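You operate a simulated robot arm through the tools that you are given. There is no shell and no other tool. Be economical: measure what you need, move in short steps, check, and stop when the job is done.

You are at the controls of a simulated two-armed robot. One attempt, no reset.

TASK
Power off, flip the tripped breaker on, then power up and reset.
Fine: use the main switch, before the cabinet opens; shut the cabinet before the power goes on; reset at the varnish button strip. Where these are worked on the way, their far stop is far enough and under half their travel is too little: main switch.
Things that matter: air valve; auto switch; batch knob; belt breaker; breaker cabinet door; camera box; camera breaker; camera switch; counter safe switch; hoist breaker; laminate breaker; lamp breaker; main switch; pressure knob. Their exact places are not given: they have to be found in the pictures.

Only the result counts: the job must be done as asked and must still hold three seconds after the hand-in. Knocking over, shifting, dropping, spilling or breaking anything else fails it.

THE ROBOT
Two 7-joint arms with fingered hands on one trunk, on a base that drives. Base frame: it is fixed to the floor where the robot stands at the start and does not move with it; the origin is under the middle of the robot, x ahead of it, y to its left, z up. Lengths are in m, angles in degrees, forces in N, time in s.
The left shoulder is at the start at [0.06, 0.177, 0.75], the right one opposite. With the tool pointing down near the work surface each hand reaches from about 0.44 to 0.96 m from the robot's upright axis, wherever it stands, measured 20 degrees to its own side. Places, roughly: air valve [2, 0, 0.6]; auto switch [-1.2, -0.9, 0.9]; batch knob [0, -0.6, 0.9]; belt breaker [0.4, -0.5, 0.5]; breaker cabinet door [0.4, -0.4, 0.4]; camera box [1.3, -0.2, 1]; camera breaker [0.3, -0.5, 0.6]; camera switch [-1, -0.9, 0.9]; counter safe switch [-0.2, -0.6, 0.9]; hoist breaker [0.3, -0.5, 0.6]; laminate breaker [0.5, -0.5, 0.6]; lamp breaker [0.5, -0.5, 0.6]; main switch [0.7, -0.3, 0.8]; pressure knob [1.9, 0, 0.6]; print breaker [0.6, -0.4, 0.6]; print safe switch [1.7, 0, 0.9]. Payload 4 kg a hand.
The TCP of each hand is the grasp point between the finger pads, 0.037 m short of the fingertips. In the tool frame z runs along the fingers and y along their closing line. Largest opening 0.124 m; the body of the gripper starts 0.043 m behind the TCP. The gripper is a hand of 3 fingers: y runs from the thumb to the fingers, the wrist lies at [-0.015, -0.108, -0.202] in the tool frame, and closing takes about 1.5 s.
Orientation is that of the tool frame in the base frame, as a unit quaternion [w, x, y, z]. With the fingers straight down and the wrist toward the robot, the tool's x, y and z point along [0, 1, 0], [1, 0, 0] and [0, 0, -1] of the base frame.

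THE INTERFACE
- The arms move only by the tool servo_tool. It takes "left_rows", "right_rows" or both (then of equal length, played together; a hand with none holds still); each is a list that holds one entry, the list of rows, each a list of 7 numbers: the shift along the base's x, y, z in m, then the turn, a rotation vector about the base's x, y, z in degrees, then the closure, from 0 (fully open) to 1 (shut). In form: [[[x, y, z, ax, ay, az, claw], ...]]. A call has 1 to 10 rows; each row is the pose to reach, as a shift and turn from the pose commanded when the call began. Rows are played at 5 a second. More than 0.05 m and 8.6 degrees between two rows, or a gripper value outside its range, and nothing of the call is played. A pose out of reach is approached as far as the arm can. The call stops where the force on the tool passes 60 N (or 10 N more than at its start, if that is more) or the arm is blocked; 0.2 s more then pass. Each finger travels about 0.072 m/s and halts on what it meets, pressing with about 27 N; the grip force reading is that of the motor and also rises with nothing between the fingers. The clock runs only during rows and for 0.2 s after the last one: add rows that repeat a pose to give the fingers time. It gives the time, the measured TCP pose, the force on the tool (base axes), the opening and the grip force at its end, in the units of the frame above (readings bear some noise), with the torque about the TCP (base axes, N m) and any sound that the robot's microphone picked up.
- Cameras (640 x 400 px; columns grow to the right, rows downward): "scene" is now at [0.0357, -0.0675, 1.4031]; the picture's right is [-0.71, -0.70, 0.00], its down [-0.46, 0.47, -0.76] and it looks along [0.53, -0.54, -0.66] (base axes); focal length 214 px, centre (320, 200). "left" rides on the left gripper at [-0.064, -0.076, -0.137] in its tool frame; the picture's right is [-0.84, -0.26, 0.48], its down [0.48, -0.76, 0.43] and it looks along [0.26, 0.60, 0.76] (tool axes); focal length 256 px, centre (320, 200). "right" rides on the right gripper at [0.064, -0.076, -0.136] in its tool frame; the picture's right is [-0.84, 0.26, -0.48], its down [-0.48, -0.76, 0.43] and it looks along [-0.26, 0.60, 0.76] (tool axes); focal length 256 px, centre (320, 200).
- camera(camera): a new picture of that camera. No time passes.
- slide_trunk(by): slides the trunk up (or, below 0, down) by that many m; the arms and the scene camera ride with it, the base frame stays. It gives what a move gives, with no picture.
- roll_base(legs): drives the robot by 1 to 6 legs, each [ahead, left, turn to the left] in m, m and degrees, along the robot's own axes; the way and the turn of a leg run together, so that a leg with both is an arc; at most 1.5 m and 180 degrees a leg. The arms and the cameras ride along, it lands a little off, and it stops where it bumps. It gives what a move gives.
- grasp_type(shape, hand): the hand has 3 fingers and takes this shape, open, in about a second: jaw (thumb against the fingers, like two jaws); tri (thumb and two fingers); tip (a fingertip pinch); poke (one finger out to press); point (the index stretched); flat (the hand flat); cup (the hand cupped); fist (a fist). The gripper value then closes the fingers along that shape, each until it touches; the sizes above hold for jaw. It gives what a move gives, with no picture.
- head_to(pan, tilt): turns the head with the scene camera to pan (to the left, within 86 degrees either way) and tilt (down, from -29 to 69), counted from straight ahead of the robot. It gives what a move gives.
- measure_at(camera, pixels): for up to 12 pixels [column, row] of the newest picture of that camera ("zoom" is the newest enlarged one), the place [x, y, z] in the base frame of the surface seen there, good to about 0.002 m, but the place of the scene camera against the robot may be out by one fixed shift of up to 0.012 m in any direction. No time passes.
- close_up(camera, box): a new picture of the part [left, top, right, bottom] of that camera's present view, enlarged. No time passes.
- close_job(): hands the job in; it is judged then, once.

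Go step by step. Measure first, check grasps and placings, and put right what went wrong. The budget is 80 turns and 62 pictures, counting those below and the enlarged ones. Unless the task says otherwise, let go and move clear before handing in, and close with one line.

The tools are called after "Call:" as name(argument=value, ...) on one line, values as JSON. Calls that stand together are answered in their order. servo_tool: Moves the arms, as the interface text tells. Its arguments: {"type":"object","properties":{"left_rows":{"type":"array"},"right_rows":{"type":"array"}},"required":[]} The other tools are called the same way: slide_trunk (by) slides the trunk up or down; grasp_type (shape, hand) gives the hand a shape; roll_base (legs) drives the base; head_to (pan, tilt) turns the head that bears the scene camera; camera (camera) takes a picture; measure_at (camera, pixels) gives the place of the surface under pixels of a picture; close_up (camera, box) takes an enlarged picture of a part of a camera's view; close_job () hands the job in.

At the start:

```text
clock: 0.0
left_ee_pos: [0.5191, -0.0183, 1.2046]
left_ee_rot: [0.0, 0.707, 0.707, 0.0]
left_wrist_force: [-0.2, 0.6, -0.2]
left_wrist_torque: [-0.01, 0.0, 0.02]
left_grip_width: 0.1235
left_grip_force: 0.1
left_shape: jaw
right_ee_pos: [0.3236, -0.5051, 1.2215]
right_ee_rot: [0.0, 0.707, 0.707, 0.0]
right_wrist_force: [0.0, -0.9, -0.4]
right_wrist_torque: [0.0, -0.02, 0.02]
right_grip_width: 0.1234
right_grip_force: 0.1
right_shape: jaw
trunk travel left (down, up): [-0.275, 0.315]
robot x, y, heading: [-0.0004, -0.0001, 0.1]
head pan, tilt: [-45.5, 40.9]
```

scene: 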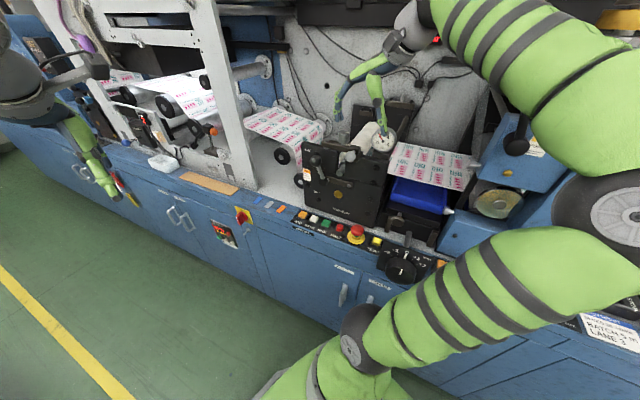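
right: 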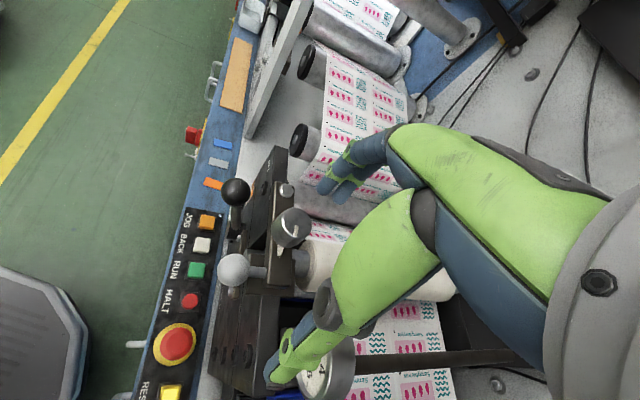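
left: 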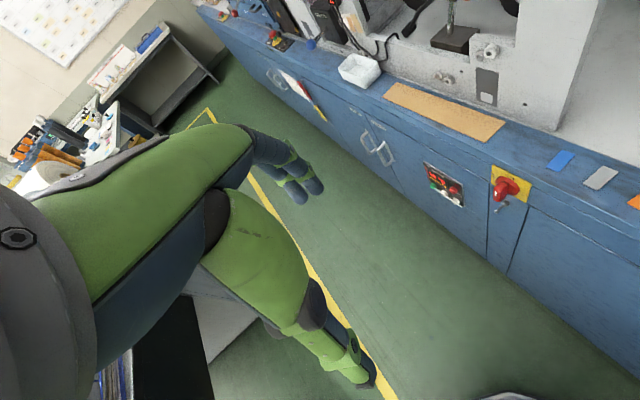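

The scene picture shows a red rotary switch on a yellow plate near (243,216), and cabinet doors with handles near (343,293) and a button strip near (330,225). I'll enlarge these areas.

Call:
close_up(camera="scene", box=[180, 180, 300, 255])

Call:
close_up(camera="scene", box=[250, 180, 450, 305])

Call:
measure_at(camera="scene", pixels=[[243, 216], [343, 293], [224, 234], [376, 240], [356, 233], [302, 213], [300, 280], [255, 240], [366, 298], [172, 215], [185, 217]])

```text
5.33 times, centred on (240, 218) of scene
```

zoom: 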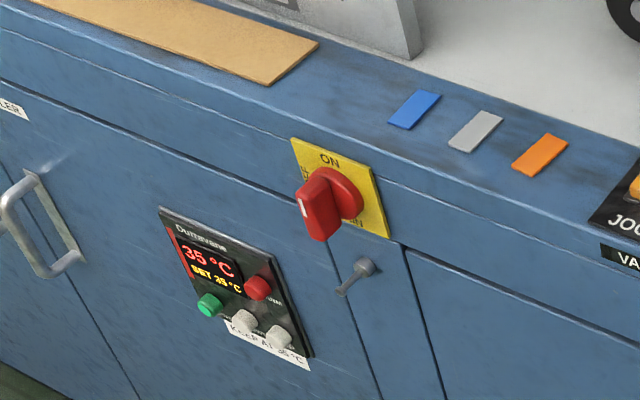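

```text
3.20 times, centred on (350, 242) of scene
```

zoom: 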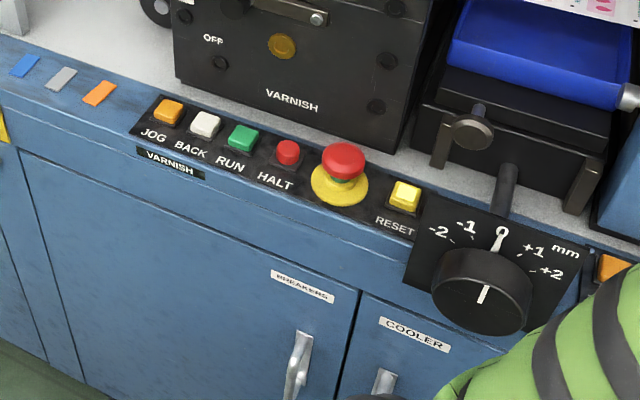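

```text
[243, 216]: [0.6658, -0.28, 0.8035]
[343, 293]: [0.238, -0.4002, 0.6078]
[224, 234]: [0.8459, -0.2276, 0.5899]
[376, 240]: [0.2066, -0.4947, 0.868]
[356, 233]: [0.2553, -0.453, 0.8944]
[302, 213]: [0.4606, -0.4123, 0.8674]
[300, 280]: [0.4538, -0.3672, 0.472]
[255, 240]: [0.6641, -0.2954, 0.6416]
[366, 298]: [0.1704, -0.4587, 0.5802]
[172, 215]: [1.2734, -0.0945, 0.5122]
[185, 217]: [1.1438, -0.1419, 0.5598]
```

The switch plate is at about (0.67,-0.28,0.80), with a small latch beneath it, and the BREAKERS door handle is at (0.24,-0.40,0.61). The face runs at about 18°, and I need to back away and face it, so I'll check the floor to the left first.

Call:
head_to(pan=75, tilt=45)

Call:
camera(camera="scene")

Call:
close_up(camera="left", box=[420, 130, 580, 230])

```text
clock: 2.0
left_ee_pos: [0.5203, -0.0193, 1.2054]
left_ee_rot: [0.0, 0.708, 0.706, 0.0]
left_wrist_force: [-0.3, -0.7, 0.6]
left_wrist_torque: [0.01, -0.01, -0.01]
left_grip_width: 0.1235
left_grip_force: 0.1
left_shape: jaw
right_ee_pos: [0.3237, -0.5038, 1.2217]
right_ee_rot: [0.0, 0.707, 0.707, 0.0]
right_wrist_force: [0.3, -0.6, 0.1]
right_wrist_torque: [-0.03, -0.03, 0.02]
right_grip_width: 0.1239
right_grip_force: 0.0
right_shape: jaw
trunk travel left (down, up): [-0.275, 0.315]
robot x, y, heading: [-0.0008, -0.0006, -0.1]
head pan, tilt: [75.0, 45.0]
```

```text
56 pictures are left
```

scene: 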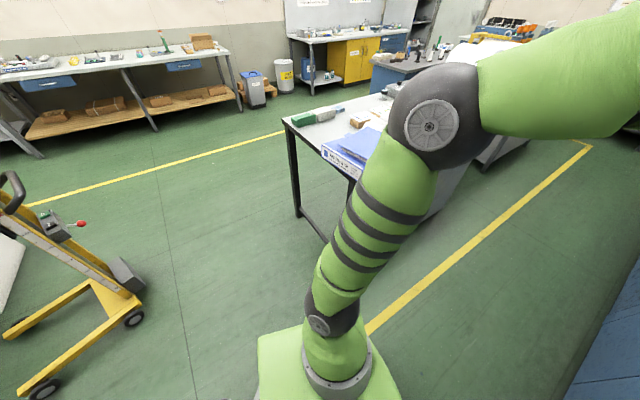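

```text
4.00 times, centred on (500, 180) of left
```

zoom: 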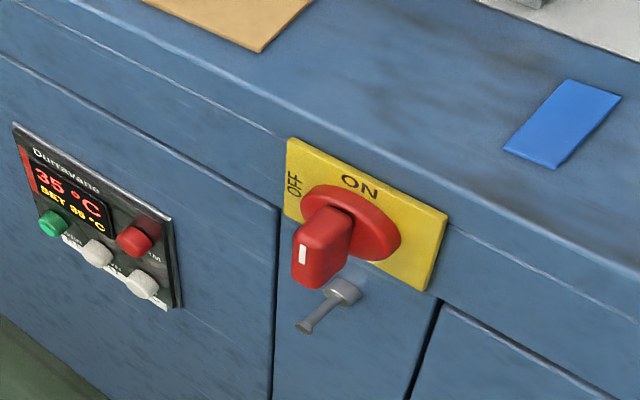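

A table stands to the left and ahead, near (300,130)–(330,250), and the floor straight left is open. I'll measure the clearances.

Call:
measure_at(camera="scene", pixels=[[284, 122], [350, 178], [330, 240], [298, 215], [140, 290], [180, 330], [375, 320], [260, 340]])

```text
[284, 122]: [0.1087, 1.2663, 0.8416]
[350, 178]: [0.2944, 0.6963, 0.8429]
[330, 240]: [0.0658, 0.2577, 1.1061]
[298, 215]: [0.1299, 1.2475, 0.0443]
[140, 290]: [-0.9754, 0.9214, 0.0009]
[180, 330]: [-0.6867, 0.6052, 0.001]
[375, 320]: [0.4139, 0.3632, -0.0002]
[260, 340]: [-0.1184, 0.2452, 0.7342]
```

The table is clear of the path if I back straight away from the face. I'll back off about 0.25 m and then turn to face the machine.

Call:
roll_base(legs=[[-0.08, 0.24, 0], [0, 0, -71.8]])

Call:
head_to(pan=15, tilt=45)

Call:
camera(camera="scene")

```text
clock: 7.0
left_ee_pos: [0.0624, -0.2604, 1.2045]
left_ee_rot: [0.0, 0.988, 0.156, 0.0]
left_wrist_force: [-0.4, -0.2, -0.3]
left_wrist_torque: [0.0, -0.01, 0.0]
left_grip_width: 0.1235
left_grip_force: 0.0
left_shape: jaw
right_ee_pos: [-0.4607, -0.2242, 1.2213]
right_ee_rot: [0.0, 0.988, 0.155, 0.0]
right_wrist_force: [-0.5, 0.3, -0.3]
right_wrist_torque: [-0.01, -0.01, 0.01]
right_grip_width: 0.1238
right_grip_force: 0.1
right_shape: jaw
trunk travel left (down, up): [-0.275, 0.315]
robot x, y, heading: [-0.0792, 0.2376, -72.0]
head pan, tilt: [75.0, 45.0]
```

```text
clock: 8.2
left_ee_pos: [0.0619, -0.2606, 1.2047]
left_ee_rot: [-0.001, 0.988, 0.156, 0.0]
left_wrist_force: [0.2, 0.9, -0.7]
left_wrist_torque: [0.01, -0.02, 0.05]
left_grip_width: 0.1236
left_grip_force: 0.1
left_shape: jaw
right_ee_pos: [-0.462, -0.2244, 1.2203]
right_ee_rot: [0.0, 0.988, 0.155, -0.001]
right_wrist_force: [-0.1, 0.2, 0.9]
right_wrist_torque: [0.02, -0.05, 0.02]
right_grip_width: 0.1238
right_grip_force: 0.1
right_shape: jaw
trunk travel left (down, up): [-0.275, 0.315]
robot x, y, heading: [-0.0805, 0.2417, -72.1]
head pan, tilt: [15.0, 45.0]
```

```text
54 pictures are left
```

scene: 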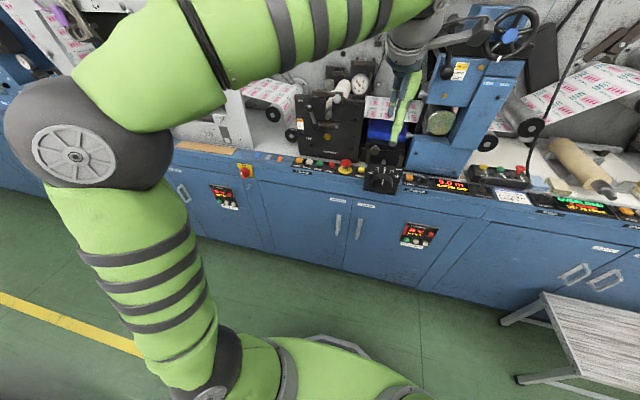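

The robot now faces the machine squarely about 0.75 m off. I'll move the left hand toward the switch's side while turning its fingers to point at the face.

Call:
servo_tool(left_rows=[[[0.0394, 0.0147, -0.0255, -3.151, -6.184, -4.908, 0], [0.0788, 0.0294, -0.051, -6.302, -12.368, -9.816, 0], [0.1182, 0.0441, -0.0765, -9.453, -18.552, -14.724, 0], [0.1576, 0.0588, -0.102, -12.604, -24.736, -19.632, 0], [0.197, 0.0735, -0.1275, -15.755, -30.92, -24.54, 0], [0.2364, 0.0882, -0.153, -18.906, -37.104, -29.448, 0], [0.2758, 0.1029, -0.1785, -22.057, -43.288, -34.356, 0], [0.3152, 0.1176, -0.204, -25.208, -49.472, -39.264, 0], [0.3546, 0.1323, -0.2295, -28.359, -55.656, -44.172, 0], [0.394, 0.147, -0.255, -31.51, -61.84, -49.08, 0]]])

Call:
servo_tool(left_rows=[[[0.0, 0.0, -0.02, -3.151, -6.184, -4.908, 0], [0.0, 0.0, -0.04, -6.302, -12.368, -9.816, 0], [0.0, 0.0, -0.06, -9.453, -18.552, -14.724, 0], [0.0, 0.0, -0.08, -12.604, -24.736, -19.632, 0], [0.0, 0.0, -0.1, -12.97, -25.46, -20.21, 0]]])

Call:
camera(camera="left")

Call:
camera(camera="scene")

```text
clock: 10.4
left_ee_pos: [0.4552, -0.1144, 0.9486]
left_ee_rot: [0.325, 0.788, -0.272, 0.447]
left_wrist_force: [-0.4, 0.3, -0.7]
left_wrist_torque: [0.02, 0.03, 0.03]
left_grip_width: 0.1238
left_grip_force: 0.1
left_shape: jaw
right_ee_pos: [-0.4597, -0.2239, 1.2216]
right_ee_rot: [0.0, 0.988, 0.155, 0.0]
right_wrist_force: [0.1, 0.3, 0.3]
right_wrist_torque: [-0.01, 0.0, 0.02]
right_grip_width: 0.1239
right_grip_force: 0.0
right_shape: jaw
trunk travel left (down, up): [-0.275, 0.315]
robot x, y, heading: [-0.0806, 0.2421, -72.3]
head pan, tilt: [15.0, 45.0]
```

```text
clock: 11.7
left_ee_pos: [0.4564, -0.1145, 0.8495]
left_ee_rot: [0.415, 0.571, -0.416, 0.573]
left_wrist_force: [0.5, 0.3, -0.2]
left_wrist_torque: [0.01, 0.01, -0.01]
left_grip_width: 0.1239
left_grip_force: 0.1
left_shape: jaw
right_ee_pos: [-0.459, -0.2249, 1.2211]
right_ee_rot: [0.0, 0.988, 0.156, 0.0]
right_wrist_force: [-0.4, 1.0, -0.1]
right_wrist_torque: [0.01, -0.01, -0.03]
right_grip_width: 0.1236
right_grip_force: 0.0
right_shape: jaw
trunk travel left (down, up): [-0.275, 0.315]
robot x, y, heading: [-0.0789, 0.2399, -72.3]
head pan, tilt: [15.0, 45.0]
```

```text
53 pictures are left
```

left: 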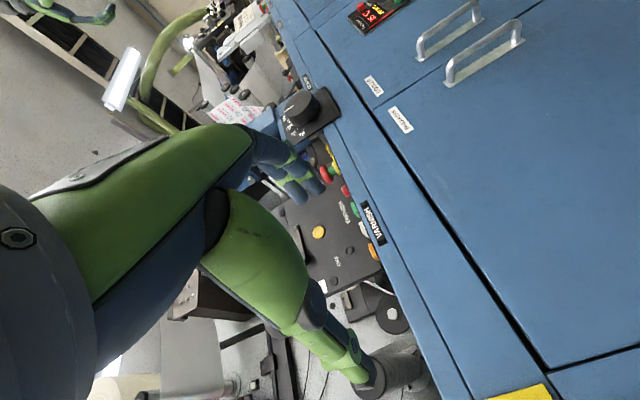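

```text
52 pictures are left
```

scene: 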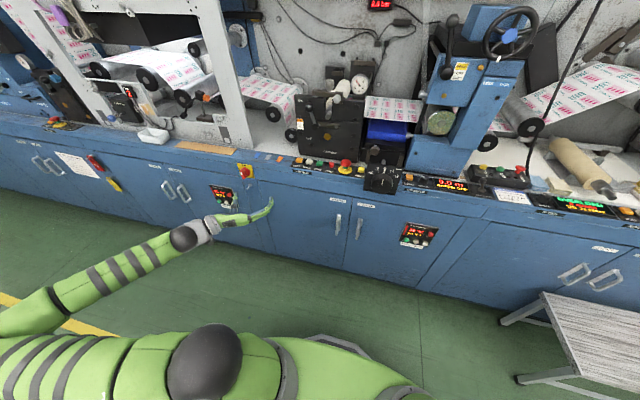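

The hand is now horizontal near the switch, which the left camera partly shows at (520,393). I'll measure shared points in both cameras to get the scene offset, and zoom in on the switch.

Call:
measure_at(camera="left", pixels=[[447, 78], [521, 30], [547, 368], [330, 60], [334, 165], [326, 174], [374, 253], [400, 119], [303, 106], [490, 398], [550, 388]])

Call:
close_up(camera="scene", box=[205, 150, 285, 200])

Call:
measure_at(camera="zoom", pixels=[[320, 170], [250, 120], [300, 110], [370, 130], [370, 230], [310, 200], [310, 230], [330, 150]])

```text
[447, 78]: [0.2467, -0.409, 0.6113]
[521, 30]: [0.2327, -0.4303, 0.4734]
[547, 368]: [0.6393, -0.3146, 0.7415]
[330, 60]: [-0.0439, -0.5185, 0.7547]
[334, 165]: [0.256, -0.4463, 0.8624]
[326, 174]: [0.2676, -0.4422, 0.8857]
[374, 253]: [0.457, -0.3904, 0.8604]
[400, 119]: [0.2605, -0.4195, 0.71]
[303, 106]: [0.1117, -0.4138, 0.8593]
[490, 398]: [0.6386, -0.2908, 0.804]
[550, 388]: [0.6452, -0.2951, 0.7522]
```

```text
8.00 times, centred on (245, 175) of scene
```

zoom: 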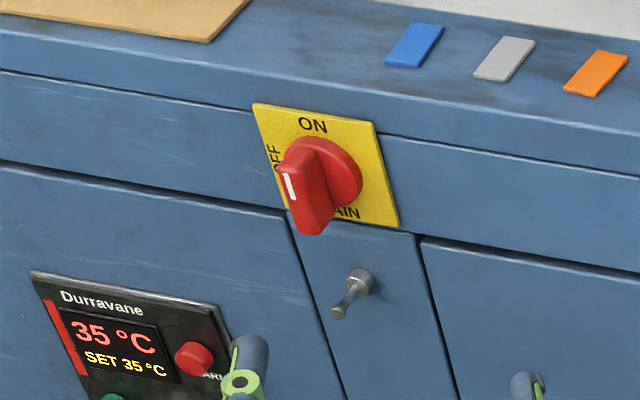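

```text
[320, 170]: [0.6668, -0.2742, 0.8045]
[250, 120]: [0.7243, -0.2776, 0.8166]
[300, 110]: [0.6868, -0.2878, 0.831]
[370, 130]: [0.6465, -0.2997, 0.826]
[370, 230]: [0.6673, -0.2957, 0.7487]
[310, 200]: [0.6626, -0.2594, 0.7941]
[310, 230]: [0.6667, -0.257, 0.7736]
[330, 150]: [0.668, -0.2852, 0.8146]
```

The zoom shows the red bar standing vertical at ON, with OFF on the left. The bar front is around (0.663,-0.26,0.79), so I'll move the left hand in front of it and look with its own camera.

Call:
servo_tool(left_rows=[[[0.0423, -0.0071, -0.015, 0, 0, 0, 0], [0.0845, -0.0142, -0.03, 0, 0, 0, 0], [0.127, -0.0214, -0.045, 0, 0, 0, 0], [0.169, -0.0285, -0.06, 0, 0, 0, 0]]])

Call:
camera(camera="left")

```text
clock: 12.7
left_ee_pos: [0.6236, -0.1416, 0.7883]
left_ee_rot: [0.415, 0.572, -0.415, 0.573]
left_wrist_force: [0.3, 0.2, 0.3]
left_wrist_torque: [0.01, -0.01, -0.01]
left_grip_width: 0.1239
left_grip_force: 0.1
left_shape: jaw
right_ee_pos: [-0.4598, -0.2257, 1.2211]
right_ee_rot: [0.001, 0.988, 0.156, 0.0]
right_wrist_force: [0.4, -0.9, -0.2]
right_wrist_torque: [0.01, -0.02, -0.02]
right_grip_width: 0.1234
right_grip_force: 0.0
right_shape: jaw
trunk travel left (down, up): [-0.275, 0.315]
robot x, y, heading: [-0.0808, 0.2432, -72.0]
head pan, tilt: [15.0, 45.0]
```

```text
50 pictures are left
```

left: 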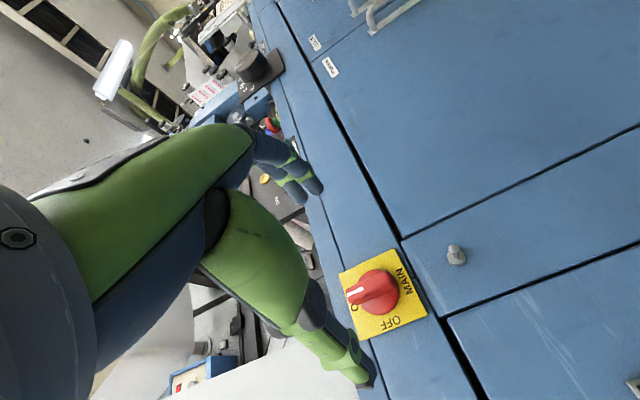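

The switch is well in view at (375,290) with its pointer at ON. I'll measure the bar and plate with this camera.

Call:
measure_at(camera="left", pixels=[[345, 275], [396, 252], [424, 312], [366, 337], [348, 297], [360, 293], [372, 289], [384, 285], [394, 288], [356, 286], [375, 278], [370, 301]])

Call:
close_up(camera="left", box=[320, 240, 440, 345])

```text
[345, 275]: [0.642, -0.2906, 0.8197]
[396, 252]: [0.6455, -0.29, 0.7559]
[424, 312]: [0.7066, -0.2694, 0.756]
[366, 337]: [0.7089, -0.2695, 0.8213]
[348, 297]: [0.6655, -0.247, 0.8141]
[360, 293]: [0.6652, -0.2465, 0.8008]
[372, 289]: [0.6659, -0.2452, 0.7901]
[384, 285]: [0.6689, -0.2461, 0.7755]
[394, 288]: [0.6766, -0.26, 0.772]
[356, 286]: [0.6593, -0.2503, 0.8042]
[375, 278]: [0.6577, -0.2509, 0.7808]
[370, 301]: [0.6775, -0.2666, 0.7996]
```

```text
3.81 times, centred on (380, 292) of left
```

zoom: 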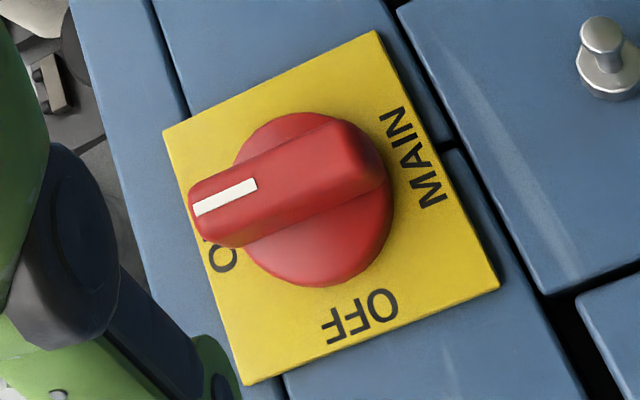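

The plate centre is at (0.676,-0.280,0.788) and the bar front is 35 mm proud of it. I'll advance so the fingertips straddle the bar, then close.

Call:
servo_tool(left_rows=[[[0.0175, -0.042, 0.0005, 0, 0, 0, 0], [0.035, -0.084, 0.001, 0, 0, 0, 0], [0.035, -0.084, 0.001, 0, 0, 0, 0.5], [0.035, -0.084, 0.001, 0, 0, 0, 1], [0.035, -0.084, 0.001, 0, 0, 0, 1], [0.035, -0.084, 0.001, 0, 0, 0, 1], [0.035, -0.084, 0.001, 0, 0, 0, 1], [0.035, -0.084, 0.001, 0, 0, 0, 1], [0.035, -0.084, 0.001, 0, 0, 0, 1]]])

Call:
camera(camera="left")

```text
clock: 14.7
left_ee_pos: [0.6601, -0.2258, 0.7901]
left_ee_rot: [0.416, 0.572, -0.416, 0.572]
left_wrist_force: [0.6, 0.9, 0.6]
left_wrist_torque: [0.02, 0.02, -0.14]
left_grip_width: 0.016
left_grip_force: 26.7
left_shape: jaw
right_ee_pos: [-0.4598, -0.2253, 1.2218]
right_ee_rot: [0.0, 0.988, 0.155, 0.0]
right_wrist_force: [-0.7, -0.2, 0.1]
right_wrist_torque: [-0.01, -0.01, 0.02]
right_grip_width: 0.1241
right_grip_force: 0.0
right_shape: jaw
trunk travel left (down, up): [-0.275, 0.315]
robot x, y, heading: [-0.075, 0.2387, -71.9]
head pan, tilt: [15.0, 45.0]
```

```text
48 pictures are left
```

left: 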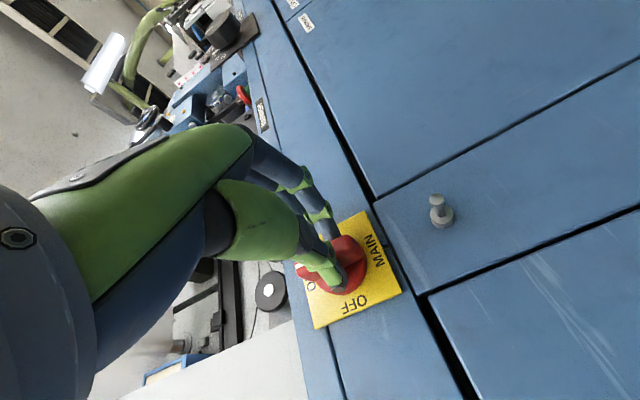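

The bar is gripped (opening 0.016). I'll turn it counter-clockwise toward OFF about the face normal.

Call:
servo_tool(left_rows=[[[0, 0, 0, -2.627, 8.084, 0, 1], [0, 0, 0, -5.253, 16.167, 0, 1], [0, 0, 0, -7.88, 24.25, 0, 1], [0, 0, 0, -10.506, 32.334, 0, 1], [0, 0, 0, -13.13, 40.42, 0, 1], [0, 0, 0, -15.76, 48.5, 0, 1], [0, 0, 0, -18.39, 56.58, 0, 1], [0, 0, 0, -21.01, 64.67, 0, 1], [0, 0, 0, -23.64, 72.75, 0, 1], [0, 0, 0, -26.27, 80.84, 0, 1]]])

Call:
servo_tool(left_rows=[[[0, 0, 0, -2.0, 6.2, 0, 1], [0, 0, 0, -2.0, 6.2, 0, 1]]])

Call:
camera(camera="left")

```text
clock: 16.9
left_ee_pos: [0.6586, -0.2275, 0.7904]
left_ee_rot: [0.693, 0.703, 0.08, 0.14]
left_wrist_force: [-25.4, 7.5, -14.8]
left_wrist_torque: [0.3, -0.17, -0.63]
left_grip_width: 0.0164
left_grip_force: 26.6
left_shape: jaw
right_ee_pos: [-0.4614, -0.2249, 1.2211]
right_ee_rot: [0.0, 0.988, 0.156, 0.0]
right_wrist_force: [-0.8, -0.1, -0.9]
right_wrist_torque: [0.01, 0.01, -0.01]
right_grip_width: 0.1237
right_grip_force: 0.1
right_shape: jaw
trunk travel left (down, up): [-0.275, 0.315]
robot x, y, heading: [-0.0762, 0.2408, -72.2]
head pan, tilt: [15.0, 45.0]
```

```text
clock: 17.4
left_ee_pos: [0.6575, -0.2268, 0.7891]
left_ee_rot: [0.699, 0.698, 0.118, 0.101]
left_wrist_force: [-27.6, 7.4, -15.4]
left_wrist_torque: [0.33, -0.24, -0.72]
left_grip_width: 0.0165
left_grip_force: 27.3
left_shape: jaw
right_ee_pos: [-0.4612, -0.2247, 1.2214]
right_ee_rot: [0.0, 0.988, 0.156, 0.0]
right_wrist_force: [-0.3, 0.3, -0.5]
right_wrist_torque: [-0.01, 0.0, 0.03]
right_grip_width: 0.1233
right_grip_force: 0.1
right_shape: jaw
trunk travel left (down, up): [-0.275, 0.315]
robot x, y, heading: [-0.08, 0.2392, -72.3]
head pan, tilt: [15.0, 45.0]
```

```text
47 pictures are left
```

left: 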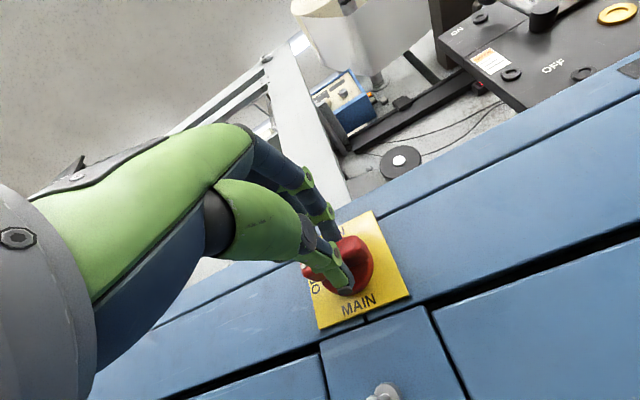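

The hand has rolled about 90° and the bar appears to point at OFF. I'll open, back out and check.

Call:
servo_tool(left_rows=[[[0, 0, 0, 0, 0, 0, 0.5], [0, 0, 0, 0, 0, 0, 0], [0, 0, 0, 0, 0, 0, 0], [0, 0, 0, 0, 0, 0, 0], [0, 0, 0, 0, 0, 0, 0], [-0.0125, 0.038, 0, 0, 0, 0, 0], [-0.025, 0.076, 0, 0, 0, 0, 0], [-0.0375, 0.114, 0, 0, 0, 0, 0]]])

Call:
close_up(camera="scene", box=[205, 140, 285, 190])

```text
clock: 19.2
left_ee_pos: [0.621, -0.1124, 0.791]
left_ee_rot: [0.7, 0.697, 0.119, 0.101]
left_wrist_force: [-0.4, -0.7, 0.1]
left_wrist_torque: [-0.03, -0.01, 0.01]
left_grip_width: 0.1238
left_grip_force: 0.0
left_shape: jaw
right_ee_pos: [-0.4613, -0.2233, 1.2218]
right_ee_rot: [0.0, 0.988, 0.154, 0.0]
right_wrist_force: [0.4, 0.5, -0.3]
right_wrist_torque: [0.02, -0.01, 0.01]
right_grip_width: 0.1238
right_grip_force: 0.2
right_shape: jaw
trunk travel left (down, up): [-0.275, 0.315]
robot x, y, heading: [-0.0801, 0.2375, -72.0]
head pan, tilt: [15.0, 45.0]
```

```text
8.00 times, centred on (245, 165) of scene
```

zoom: 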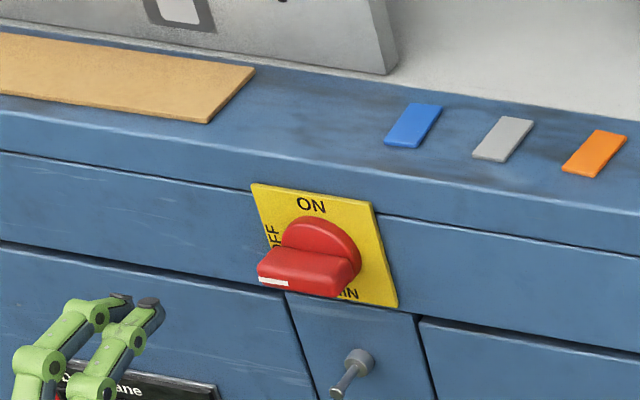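

The switch is at OFF. Next I'll raise the left arm out of the door's swing and bring the right hand, fingers horizontal, in front of the BREAKERS handle.

Call:
servo_tool(left_rows=[[[-0.0126, 0.0064, 0.03, 0, 0, 0, 0], [-0.0252, 0.0128, 0.06, 0, 0, 0, 0], [-0.0378, 0.0192, 0.09, 0, 0, 0, 0], [-0.0504, 0.0256, 0.12, 0, 0, 0, 0], [-0.063, 0.032, 0.15, 0, 0, 0, 0], [-0.0756, 0.0384, 0.18, 0, 0, 0, 0], [-0.0882, 0.0448, 0.21, 0, 0, 0, 0], [-0.1008, 0.0512, 0.24, 0, 0, 0, 0], [-0.1134, 0.0576, 0.27, 0, 0, 0, 0], [-0.126, 0.064, 0.3, 0, 0, 0, 0]]], right_rows=[[[0.0285, 0.0094, -0.035, -6.184, 3.151, 4.908, 0], [0.057, 0.0188, -0.07, -12.368, 6.302, 9.816, 0], [0.0855, 0.0282, -0.105, -18.552, 9.453, 14.724, 0], [0.114, 0.0376, -0.14, -24.736, 12.604, 19.632, 0], [0.1425, 0.047, -0.175, -30.92, 15.755, 24.54, 0], [0.171, 0.0564, -0.21, -37.104, 18.906, 29.448, 0], [0.1995, 0.0658, -0.245, -43.288, 22.057, 34.356, 0], [0.228, 0.0752, -0.28, -49.472, 25.208, 39.264, 0], [0.2565, 0.0846, -0.315, -55.656, 28.359, 44.172, 0], [0.285, 0.094, -0.35, -61.84, 31.51, 49.08, 0]]])

Call:
servo_tool(right_rows=[[[0.0348, -0.0096, -0.031, -2.546, 1.297, 2.021, 0], [0.0695, -0.0193, -0.062, -5.09, 2.594, 4.042, 0], [0.1043, -0.0289, -0.093, -7.64, 3.891, 6.063, 0], [0.139, -0.0385, -0.124, -10.18, 5.188, 8.084, 0], [0.1738, -0.0482, -0.155, -12.73, 6.485, 10.1, 0], [0.2085, -0.0578, -0.186, -15.28, 7.782, 12.13, 0], [0.2433, -0.0674, -0.217, -17.82, 9.079, 14.15, 0], [0.278, -0.077, -0.248, -20.37, 10.376, 16.17, 0], [0.3128, -0.0867, -0.279, -22.91, 11.673, 18.19, 0], [0.3475, -0.0963, -0.31, -25.46, 12.97, 20.21, 0]]])

Call:
camera(camera="right")

Call:
camera(camera="scene")

```text
clock: 21.4
left_ee_pos: [0.4964, -0.0514, 1.0886]
left_ee_rot: [0.699, 0.698, 0.118, 0.102]
left_wrist_force: [-0.5, -0.4, -0.3]
left_wrist_torque: [-0.03, -0.01, 0.01]
left_grip_width: 0.1238
left_grip_force: 0.1
left_shape: jaw
right_ee_pos: [-0.2072, -0.3127, 1.031]
right_ee_rot: [0.444, 0.667, 0.503, -0.323]
right_wrist_force: [-0.7, 0.9, 0.3]
right_wrist_torque: [0.0, 0.0, -0.01]
right_grip_width: 0.1239
right_grip_force: 0.0
right_shape: jaw
right hand out of reach, approached as far as the arm can: row 6, 7, 8, 9, 10
trunk travel left (down, up): [-0.275, 0.315]
robot x, y, heading: [-0.079, 0.2399, -72.2]
head pan, tilt: [15.0, 45.0]
```

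```text
clock: 23.6
left_ee_pos: [0.4985, -0.0508, 1.0917]
left_ee_rot: [0.7, 0.697, 0.12, 0.103]
left_wrist_force: [0.4, 0.4, 0.1]
left_wrist_torque: [0.01, -0.03, -0.01]
left_grip_width: 0.1237
left_grip_force: 0.0
left_shape: jaw
right_ee_pos: [0.1385, -0.4057, 0.7167]
right_ee_rot: [0.573, 0.416, 0.571, -0.416]
right_wrist_force: [0.4, 0.8, -0.1]
right_wrist_torque: [0.0, 0.0, 0.0]
right_grip_width: 0.1239
right_grip_force: 0.1
right_shape: jaw
right hand out of reach, approached as far as the arm can: row 1, 2, 3, 4
trunk travel left (down, up): [-0.275, 0.315]
robot x, y, heading: [-0.0791, 0.2386, -72.0]
head pan, tilt: [15.0, 45.0]
```

```text
45 pictures are left
```

right: 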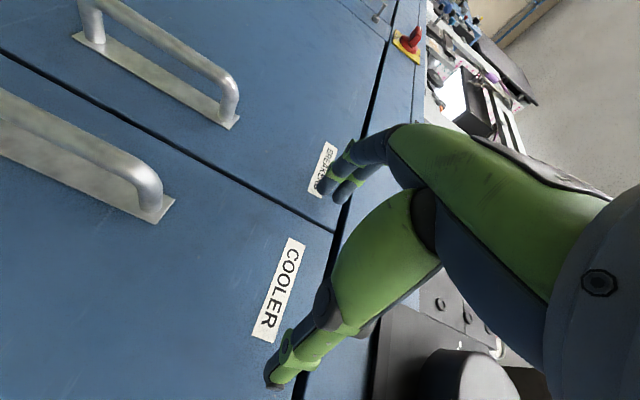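

```text
44 pictures are left
```

scene: 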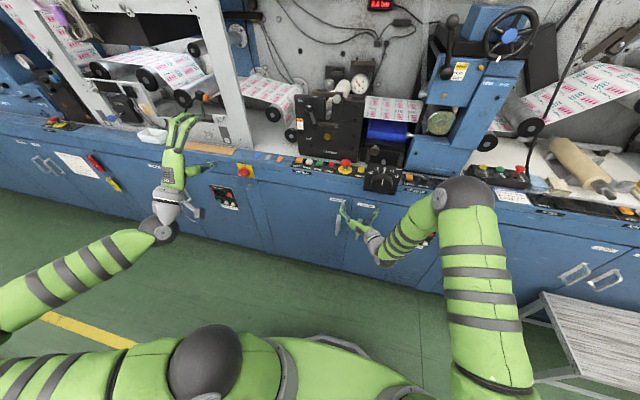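

The right hand is at (0.139,-0.406,0.717), closer to the face than planned but touching nothing. The BREAKERS handle shows at (80,0)–(235,125), so I'll measure it.

Call:
measure_at(camera="right", pixels=[[230, 78], [238, 125], [180, 50], [140, 25], [90, 8], [76, 37], [200, 110], [332, 150], [160, 110], [335, 232]])

```text
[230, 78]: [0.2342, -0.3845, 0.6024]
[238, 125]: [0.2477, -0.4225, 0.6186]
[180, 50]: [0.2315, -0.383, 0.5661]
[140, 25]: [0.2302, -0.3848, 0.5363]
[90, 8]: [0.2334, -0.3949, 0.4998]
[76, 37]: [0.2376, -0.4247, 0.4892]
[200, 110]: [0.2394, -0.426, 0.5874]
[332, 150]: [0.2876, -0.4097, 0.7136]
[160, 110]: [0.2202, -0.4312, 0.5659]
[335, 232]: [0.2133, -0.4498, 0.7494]
```

The handle bar runs vertically at (0.232,-0.387), from z 0.50 to 0.61. The COOLER handle is close beside it, so I'll half-close the hand before straddling the bar.

Call:
servo_tool(right_rows=[[[-0.0141, 0.0428, 0, 0, 0, 0, 0.25], [-0.0219, 0.0665, 0, 0, 0, 0, 0.5], [0.0007, 0.0739, -0.04, 0, 0, 0, 0.5], [0.0233, 0.0813, -0.08, 0, 0, 0, 0.5], [0.0458, 0.0888, -0.12, 0, 0, 0, 0.5], [0.0684, 0.0962, -0.162, 0, 0, 0, 0.5]]])

Call:
camera(camera="right")

```text
clock: 25.1
left_ee_pos: [0.4971, -0.0501, 1.091]
left_ee_rot: [0.7, 0.697, 0.119, 0.102]
left_wrist_force: [0.1, -0.2, -0.5]
left_wrist_torque: [0.01, -0.02, -0.03]
left_grip_width: 0.1237
left_grip_force: 0.1
left_shape: jaw
right_ee_pos: [0.2068, -0.3114, 0.5552]
right_ee_rot: [0.573, 0.416, 0.571, -0.414]
right_wrist_force: [0.3, 0.2, 0.6]
right_wrist_torque: [-0.01, -0.01, 0.02]
right_grip_width: 0.062
right_grip_force: 0.2
right_shape: jaw
trunk travel left (down, up): [-0.275, 0.315]
robot x, y, heading: [-0.0778, 0.2389, -72.0]
head pan, tilt: [15.0, 45.0]
```

```text
43 pictures are left
```

right: 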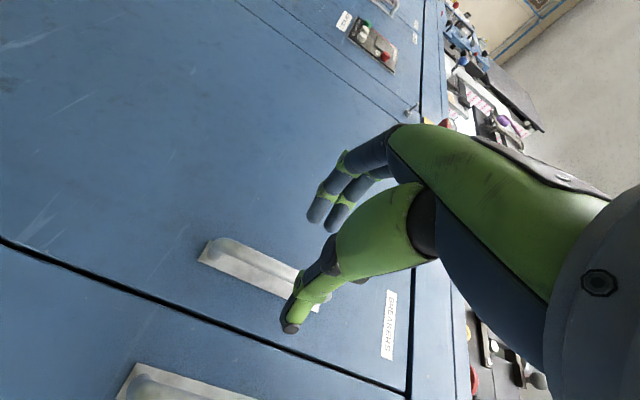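

The bar lies between thumb and fingers. I'll advance 0.07 m and close on it.

Call:
servo_tool(right_rows=[[[0.011, -0.0333, 0, 0, 0, 0, 0.5], [0.0219, -0.0665, 0, 0, 0, 0, 0.5], [0.0219, -0.0665, 0, 0, 0, 0, 0.8], [0.0219, -0.0665, 0, 0, 0, 0, 1], [0.0219, -0.0665, 0, 0, 0, 0, 1], [0.0219, -0.0665, 0, 0, 0, 0, 1]]])

```text
clock: 26.4
left_ee_pos: [0.4957, -0.0488, 1.0907]
left_ee_rot: [0.7, 0.697, 0.119, 0.102]
left_wrist_force: [0.2, 0.2, -0.5]
left_wrist_torque: [-0.01, -0.02, -0.02]
left_grip_width: 0.1235
left_grip_force: 0.0
left_shape: jaw
right_ee_pos: [0.2272, -0.3782, 0.5558]
right_ee_rot: [0.572, 0.416, 0.571, -0.416]
right_wrist_force: [-5.9, -2.7, 0.6]
right_wrist_torque: [-0.01, -0.1, 0.0]
right_grip_width: 0.0042
right_grip_force: 27.1
right_shape: jaw
trunk travel left (down, up): [-0.275, 0.315]
robot x, y, heading: [-0.0829, 0.2341, -71.9]
head pan, tilt: [15.0, 45.0]
```

The grip closed on the bar with some contact force. I'll pull along the door's arc, hinged at the left edge, to about 30°.

Call:
servo_tool(right_rows=[[[-0.0067, 0.0353, 0, 0, 0, -2.5, 1], [-0.0104, 0.071, 0, 0, 0, -5, 1], [-0.0109, 0.1068, 0, 0, 0, -7.5, 1], [-0.0083, 0.1427, 0, 0, 0, -10, 1], [-0.0026, 0.1781, 0, 0, 0, -12.5, 1], [0.0062, 0.2129, 0, 0, 0, -15, 1]]])

Call:
camera(camera="scene")

```text
clock: 27.9
left_ee_pos: [0.4971, -0.0486, 1.0897]
left_ee_rot: [0.7, 0.697, 0.118, 0.102]
left_wrist_force: [-0.5, 0.2, 0.3]
left_wrist_torque: [0.02, -0.03, 0.02]
left_grip_width: 0.1237
left_grip_force: 0.1
left_shape: jaw
right_ee_pos: [0.2375, -0.1637, 0.5561]
right_ee_rot: [0.514, 0.487, 0.513, -0.486]
right_wrist_force: [4.6, 0.0, -2.4]
right_wrist_torque: [0.0, -0.14, 0.01]
right_grip_width: 0.0011
right_grip_force: 27.0
right_shape: jaw
trunk travel left (down, up): [-0.275, 0.315]
robot x, y, heading: [-0.0806, 0.2345, -72.4]
head pan, tilt: [15.0, 45.0]
```

```text
42 pictures are left
```

scene: 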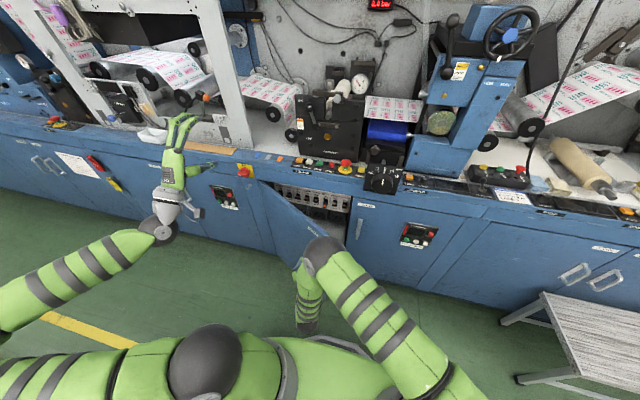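

The door opens and the breakers are visible near (305,200). I'll pull it further to about 45°.

Call:
servo_tool(right_rows=[[[0.0118, 0.034, 0, 0, 0, -2.5, 1], [0.0265, 0.0667, 0, 0, 0, -5, 1], [0.044, 0.098, 0, 0, 0, -7.5, 1], [0.044, 0.098, 0, 0, 0, -7.5, 0.6], [0.044, 0.098, 0, 0, 0, -7.5, 0.3], [0.044, 0.098, 0, 0, 0, -7.5, 0.3]]])

Call:
camera(camera="right")

Call:
camera(camera="scene")

```text
clock: 29.4
left_ee_pos: [0.4968, -0.049, 1.0917]
left_ee_rot: [0.7, 0.697, 0.119, 0.102]
left_wrist_force: [0.1, 0.4, -0.4]
left_wrist_torque: [0.03, -0.01, 0.02]
left_grip_width: 0.1236
left_grip_force: 0.0
left_shape: jaw
right_ee_pos: [0.268, -0.1162, 0.5652]
right_ee_rot: [-0.49, -0.503, -0.451, 0.551]
right_wrist_force: [-1.2, -1.0, -0.2]
right_wrist_torque: [0.0, 0.02, 0.02]
right_grip_width: 0.0862
right_grip_force: 0.0
right_shape: jaw
trunk travel left (down, up): [-0.275, 0.315]
robot x, y, heading: [-0.0785, 0.2388, -71.9]
head pan, tilt: [15.0, 45.0]
stopped in row 6 (right hand): the arm was blocked; the commanded pose is now the measured one
```

```text
41 pictures are left
```

right: 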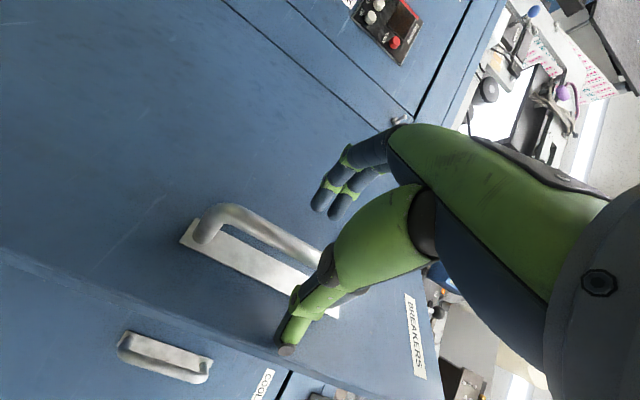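

```text
40 pictures are left
```

scene: 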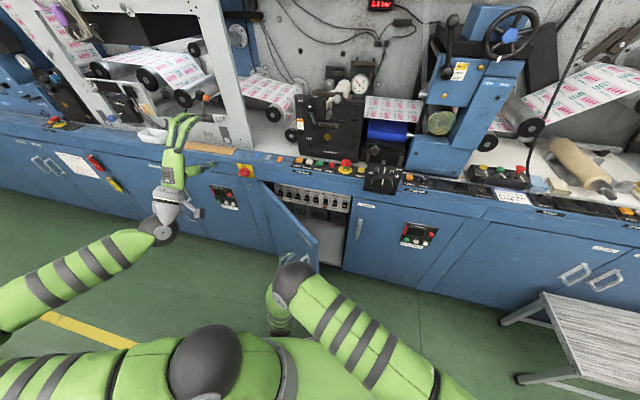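

The door is at about 40° and the arm is folded against the body, with the hand open around the handle. I'll back the base off a little and then shift right so the hand comes free.

Call:
roll_base(legs=[[-0.1, 0, 0], [0, -0.12, 0]])

Call:
camera(camera="scene")

Call:
close_up(camera="scene", box=[230, 150, 390, 250])

```text
clock: 31.4
left_ee_pos: [0.3525, 0.0094, 1.0906]
left_ee_rot: [0.7, 0.697, 0.119, 0.102]
left_wrist_force: [-0.5, -0.2, -0.1]
left_wrist_torque: [0.01, -0.05, -0.01]
left_grip_width: 0.124
left_grip_force: 0.0
left_shape: jaw
right_ee_pos: [0.1237, -0.0575, 0.566]
right_ee_rot: [-0.49, -0.504, -0.452, 0.549]
right_wrist_force: [1.3, 0.1, 0.2]
right_wrist_torque: [-0.03, 0.01, -0.04]
right_grip_width: 0.0865
right_grip_force: 0.0
right_shape: jaw
trunk travel left (down, up): [-0.275, 0.315]
robot x, y, heading: [-0.2266, 0.2973, -72.1]
head pan, tilt: [15.0, 45.0]
```

```text
39 pictures are left
```

scene: 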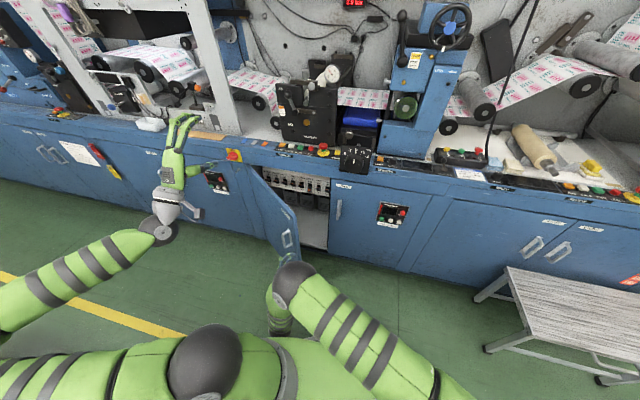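

```text
4.00 times, centred on (310, 200) of scene
```

zoom: 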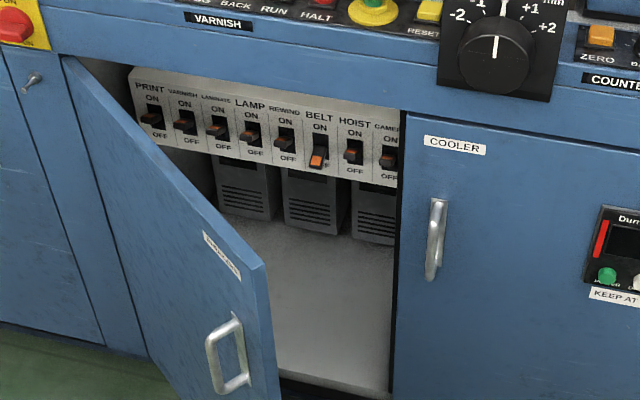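

The BELT breaker at zoom (318,150) is the only one with its lever down. I'll enlarge it and measure.

Call:
close_up(camera="scene", box=[282, 168, 336, 202])

Call:
measure_at(camera="zoom", pixels=[[330, 210], [325, 235], [320, 190], [335, 150], [325, 260], [440, 210], [215, 175], [120, 270], [90, 50], [600, 150], [300, 100], [360, 330]])

```text
11.76 times, centred on (309, 185) of scene
```

zoom: 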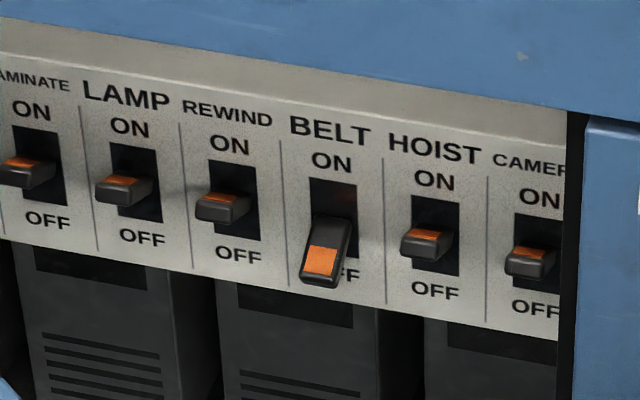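

```text
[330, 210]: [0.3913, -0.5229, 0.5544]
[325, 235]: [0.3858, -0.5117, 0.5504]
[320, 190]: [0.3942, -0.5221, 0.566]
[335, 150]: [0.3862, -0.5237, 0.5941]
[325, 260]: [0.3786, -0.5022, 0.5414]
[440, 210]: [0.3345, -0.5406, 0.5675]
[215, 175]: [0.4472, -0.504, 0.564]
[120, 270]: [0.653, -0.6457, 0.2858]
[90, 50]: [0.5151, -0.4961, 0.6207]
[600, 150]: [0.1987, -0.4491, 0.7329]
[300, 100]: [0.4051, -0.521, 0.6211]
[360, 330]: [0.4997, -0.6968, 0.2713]
```

BELT's lever tip is at about (0.379,-0.502,0.541), pointing down. The door needs to open wider for a straight approach, so I'll measure its free edge.

Call:
measure_at(camera="scene", pixels=[[294, 216], [296, 240], [280, 205], [247, 168], [286, 240], [265, 185]])

Call:
camera(camera="right")

```text
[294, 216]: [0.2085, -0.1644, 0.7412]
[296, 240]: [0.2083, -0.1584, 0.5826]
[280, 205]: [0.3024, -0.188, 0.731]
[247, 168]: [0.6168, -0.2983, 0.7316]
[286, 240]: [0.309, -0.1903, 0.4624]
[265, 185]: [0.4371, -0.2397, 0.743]
```

```text
36 pictures are left
```

right: 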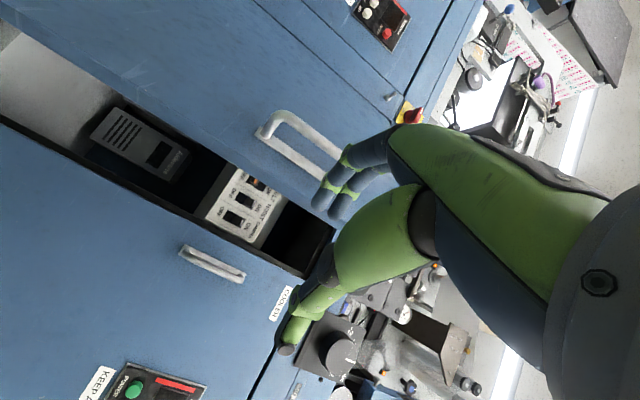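

The door's free edge is at (0.208,-0.164), an opening of about 37°. Before planning a base shift I'll check where the left elbow is relative to the table.

Call:
measure_at(camera="scene", pixels=[[10, 300], [60, 270], [160, 230], [30, 370], [80, 350]])

Call:
servo_tool(right_rows=[[[-0.025, -0.008, 0, 1.15, 0.05, 6, 0.6], [-0.05, -0.016, 0, 2.3, 0.1, 12, 0.8], [-0.075, -0.024, 0, 3.45, 0.15, 18, 1], [-0.076, -0.025, 0, 4.6, 0.2, 24, 1], [-0.063, -0.062, 0, 4.6, 0.2, 28, 1], [-0.051, -0.1, 0, 4.6, 0.2, 32, 1], [-0.038, -0.138, 0, 4.6, 0.2, 32, 1], [-0.026, -0.176, 0, 4.6, 0.2, 32, 1], [-0.013, -0.214, 0, 4.6, 0.2, 32, 1], [-0.001, -0.25, 0, 4.6, 0.2, 32, 1]]])

Call:
camera(camera="scene")

```text
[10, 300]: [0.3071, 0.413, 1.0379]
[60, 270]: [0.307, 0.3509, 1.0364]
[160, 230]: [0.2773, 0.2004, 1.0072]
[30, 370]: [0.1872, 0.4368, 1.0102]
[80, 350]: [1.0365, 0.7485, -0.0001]
```

```text
clock: 33.6
left_ee_pos: [0.352, 0.0101, 1.0904]
left_ee_rot: [0.7, 0.697, 0.119, 0.103]
left_wrist_force: [0.4, 0.0, -0.1]
left_wrist_torque: [-0.03, -0.02, -0.02]
left_grip_width: 0.1236
left_grip_force: 0.1
left_shape: jaw
right_ee_pos: [0.1223, -0.3072, 0.565]
right_ee_rot: [0.602, 0.377, 0.595, -0.376]
right_wrist_force: [-0.2, 0.4, 0.2]
right_wrist_torque: [0.01, 0.0, 0.03]
right_grip_width: 0.0
right_grip_force: 26.8
right_shape: jaw
trunk travel left (down, up): [-0.275, 0.315]
robot x, y, heading: [-0.2247, 0.2987, -72.0]
head pan, tilt: [15.0, 45.0]
```

```text
35 pictures are left
```

scene: 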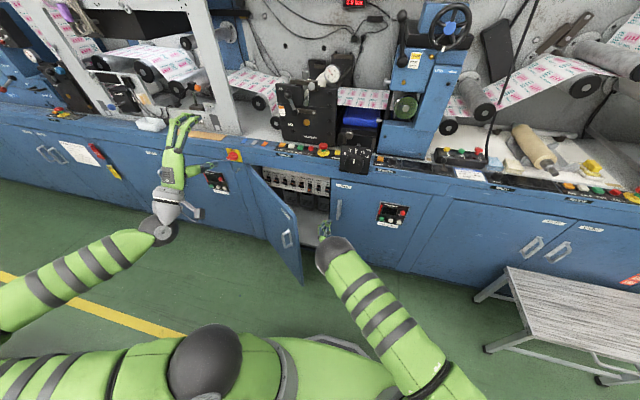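

The hand is inside the door's edge, just clear of the COOLER handle. I'll sweep it left to push the door open wider.

Call:
servo_tool(right_rows=[[[0.04, 0.0131, 0, 0, 0, 0, 1], [0.08, 0.0263, 0, 0, 0, 0, 1], [0.12, 0.0395, 0, 0, 0, 0, 1], [0.16, 0.0526, 0, 0, 0, 0, 1], [0.2, 0.0658, 0, 0, 0, 0, 1], [0.24, 0.079, 0, 0, 0, 0, 1], [0.28, 0.092, 0, 0, 0, 0, 1], [0.32, 0.105, 0, 0, 0, 0, 1], [0.355, 0.117, 0, 0, 0, 0, 1]]])

Call:
camera(camera="scene")

```text
clock: 35.6
left_ee_pos: [0.3521, 0.0092, 1.0905]
left_ee_rot: [0.7, 0.697, 0.119, 0.102]
left_wrist_force: [-0.2, 0.2, -0.5]
left_wrist_torque: [0.01, 0.0, -0.01]
left_grip_width: 0.1237
left_grip_force: 0.1
left_shape: jaw
right_ee_pos: [0.3924, -0.2191, 0.5635]
right_ee_rot: [0.602, 0.378, 0.595, -0.375]
right_wrist_force: [0.5, 0.4, 0.1]
right_wrist_torque: [0.02, -0.02, -0.02]
right_grip_width: 0.0
right_grip_force: 27.0
right_shape: jaw
right hand out of reach, approached as far as the arm can: row 7, 8, 9
trunk travel left (down, up): [-0.275, 0.315]
robot x, y, heading: [-0.2247, 0.2964, -71.9]
head pan, tilt: [15.0, 45.0]
```

```text
34 pictures are left
```

scene: 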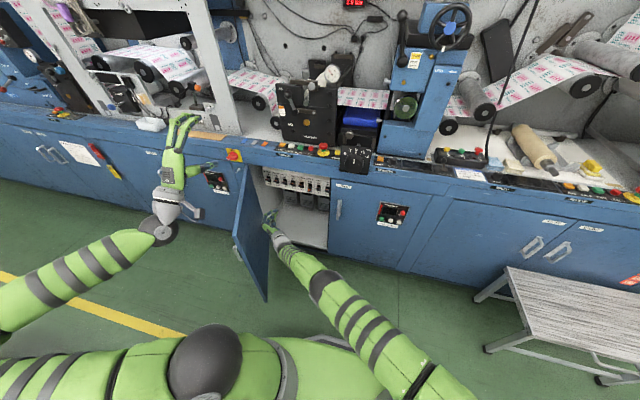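

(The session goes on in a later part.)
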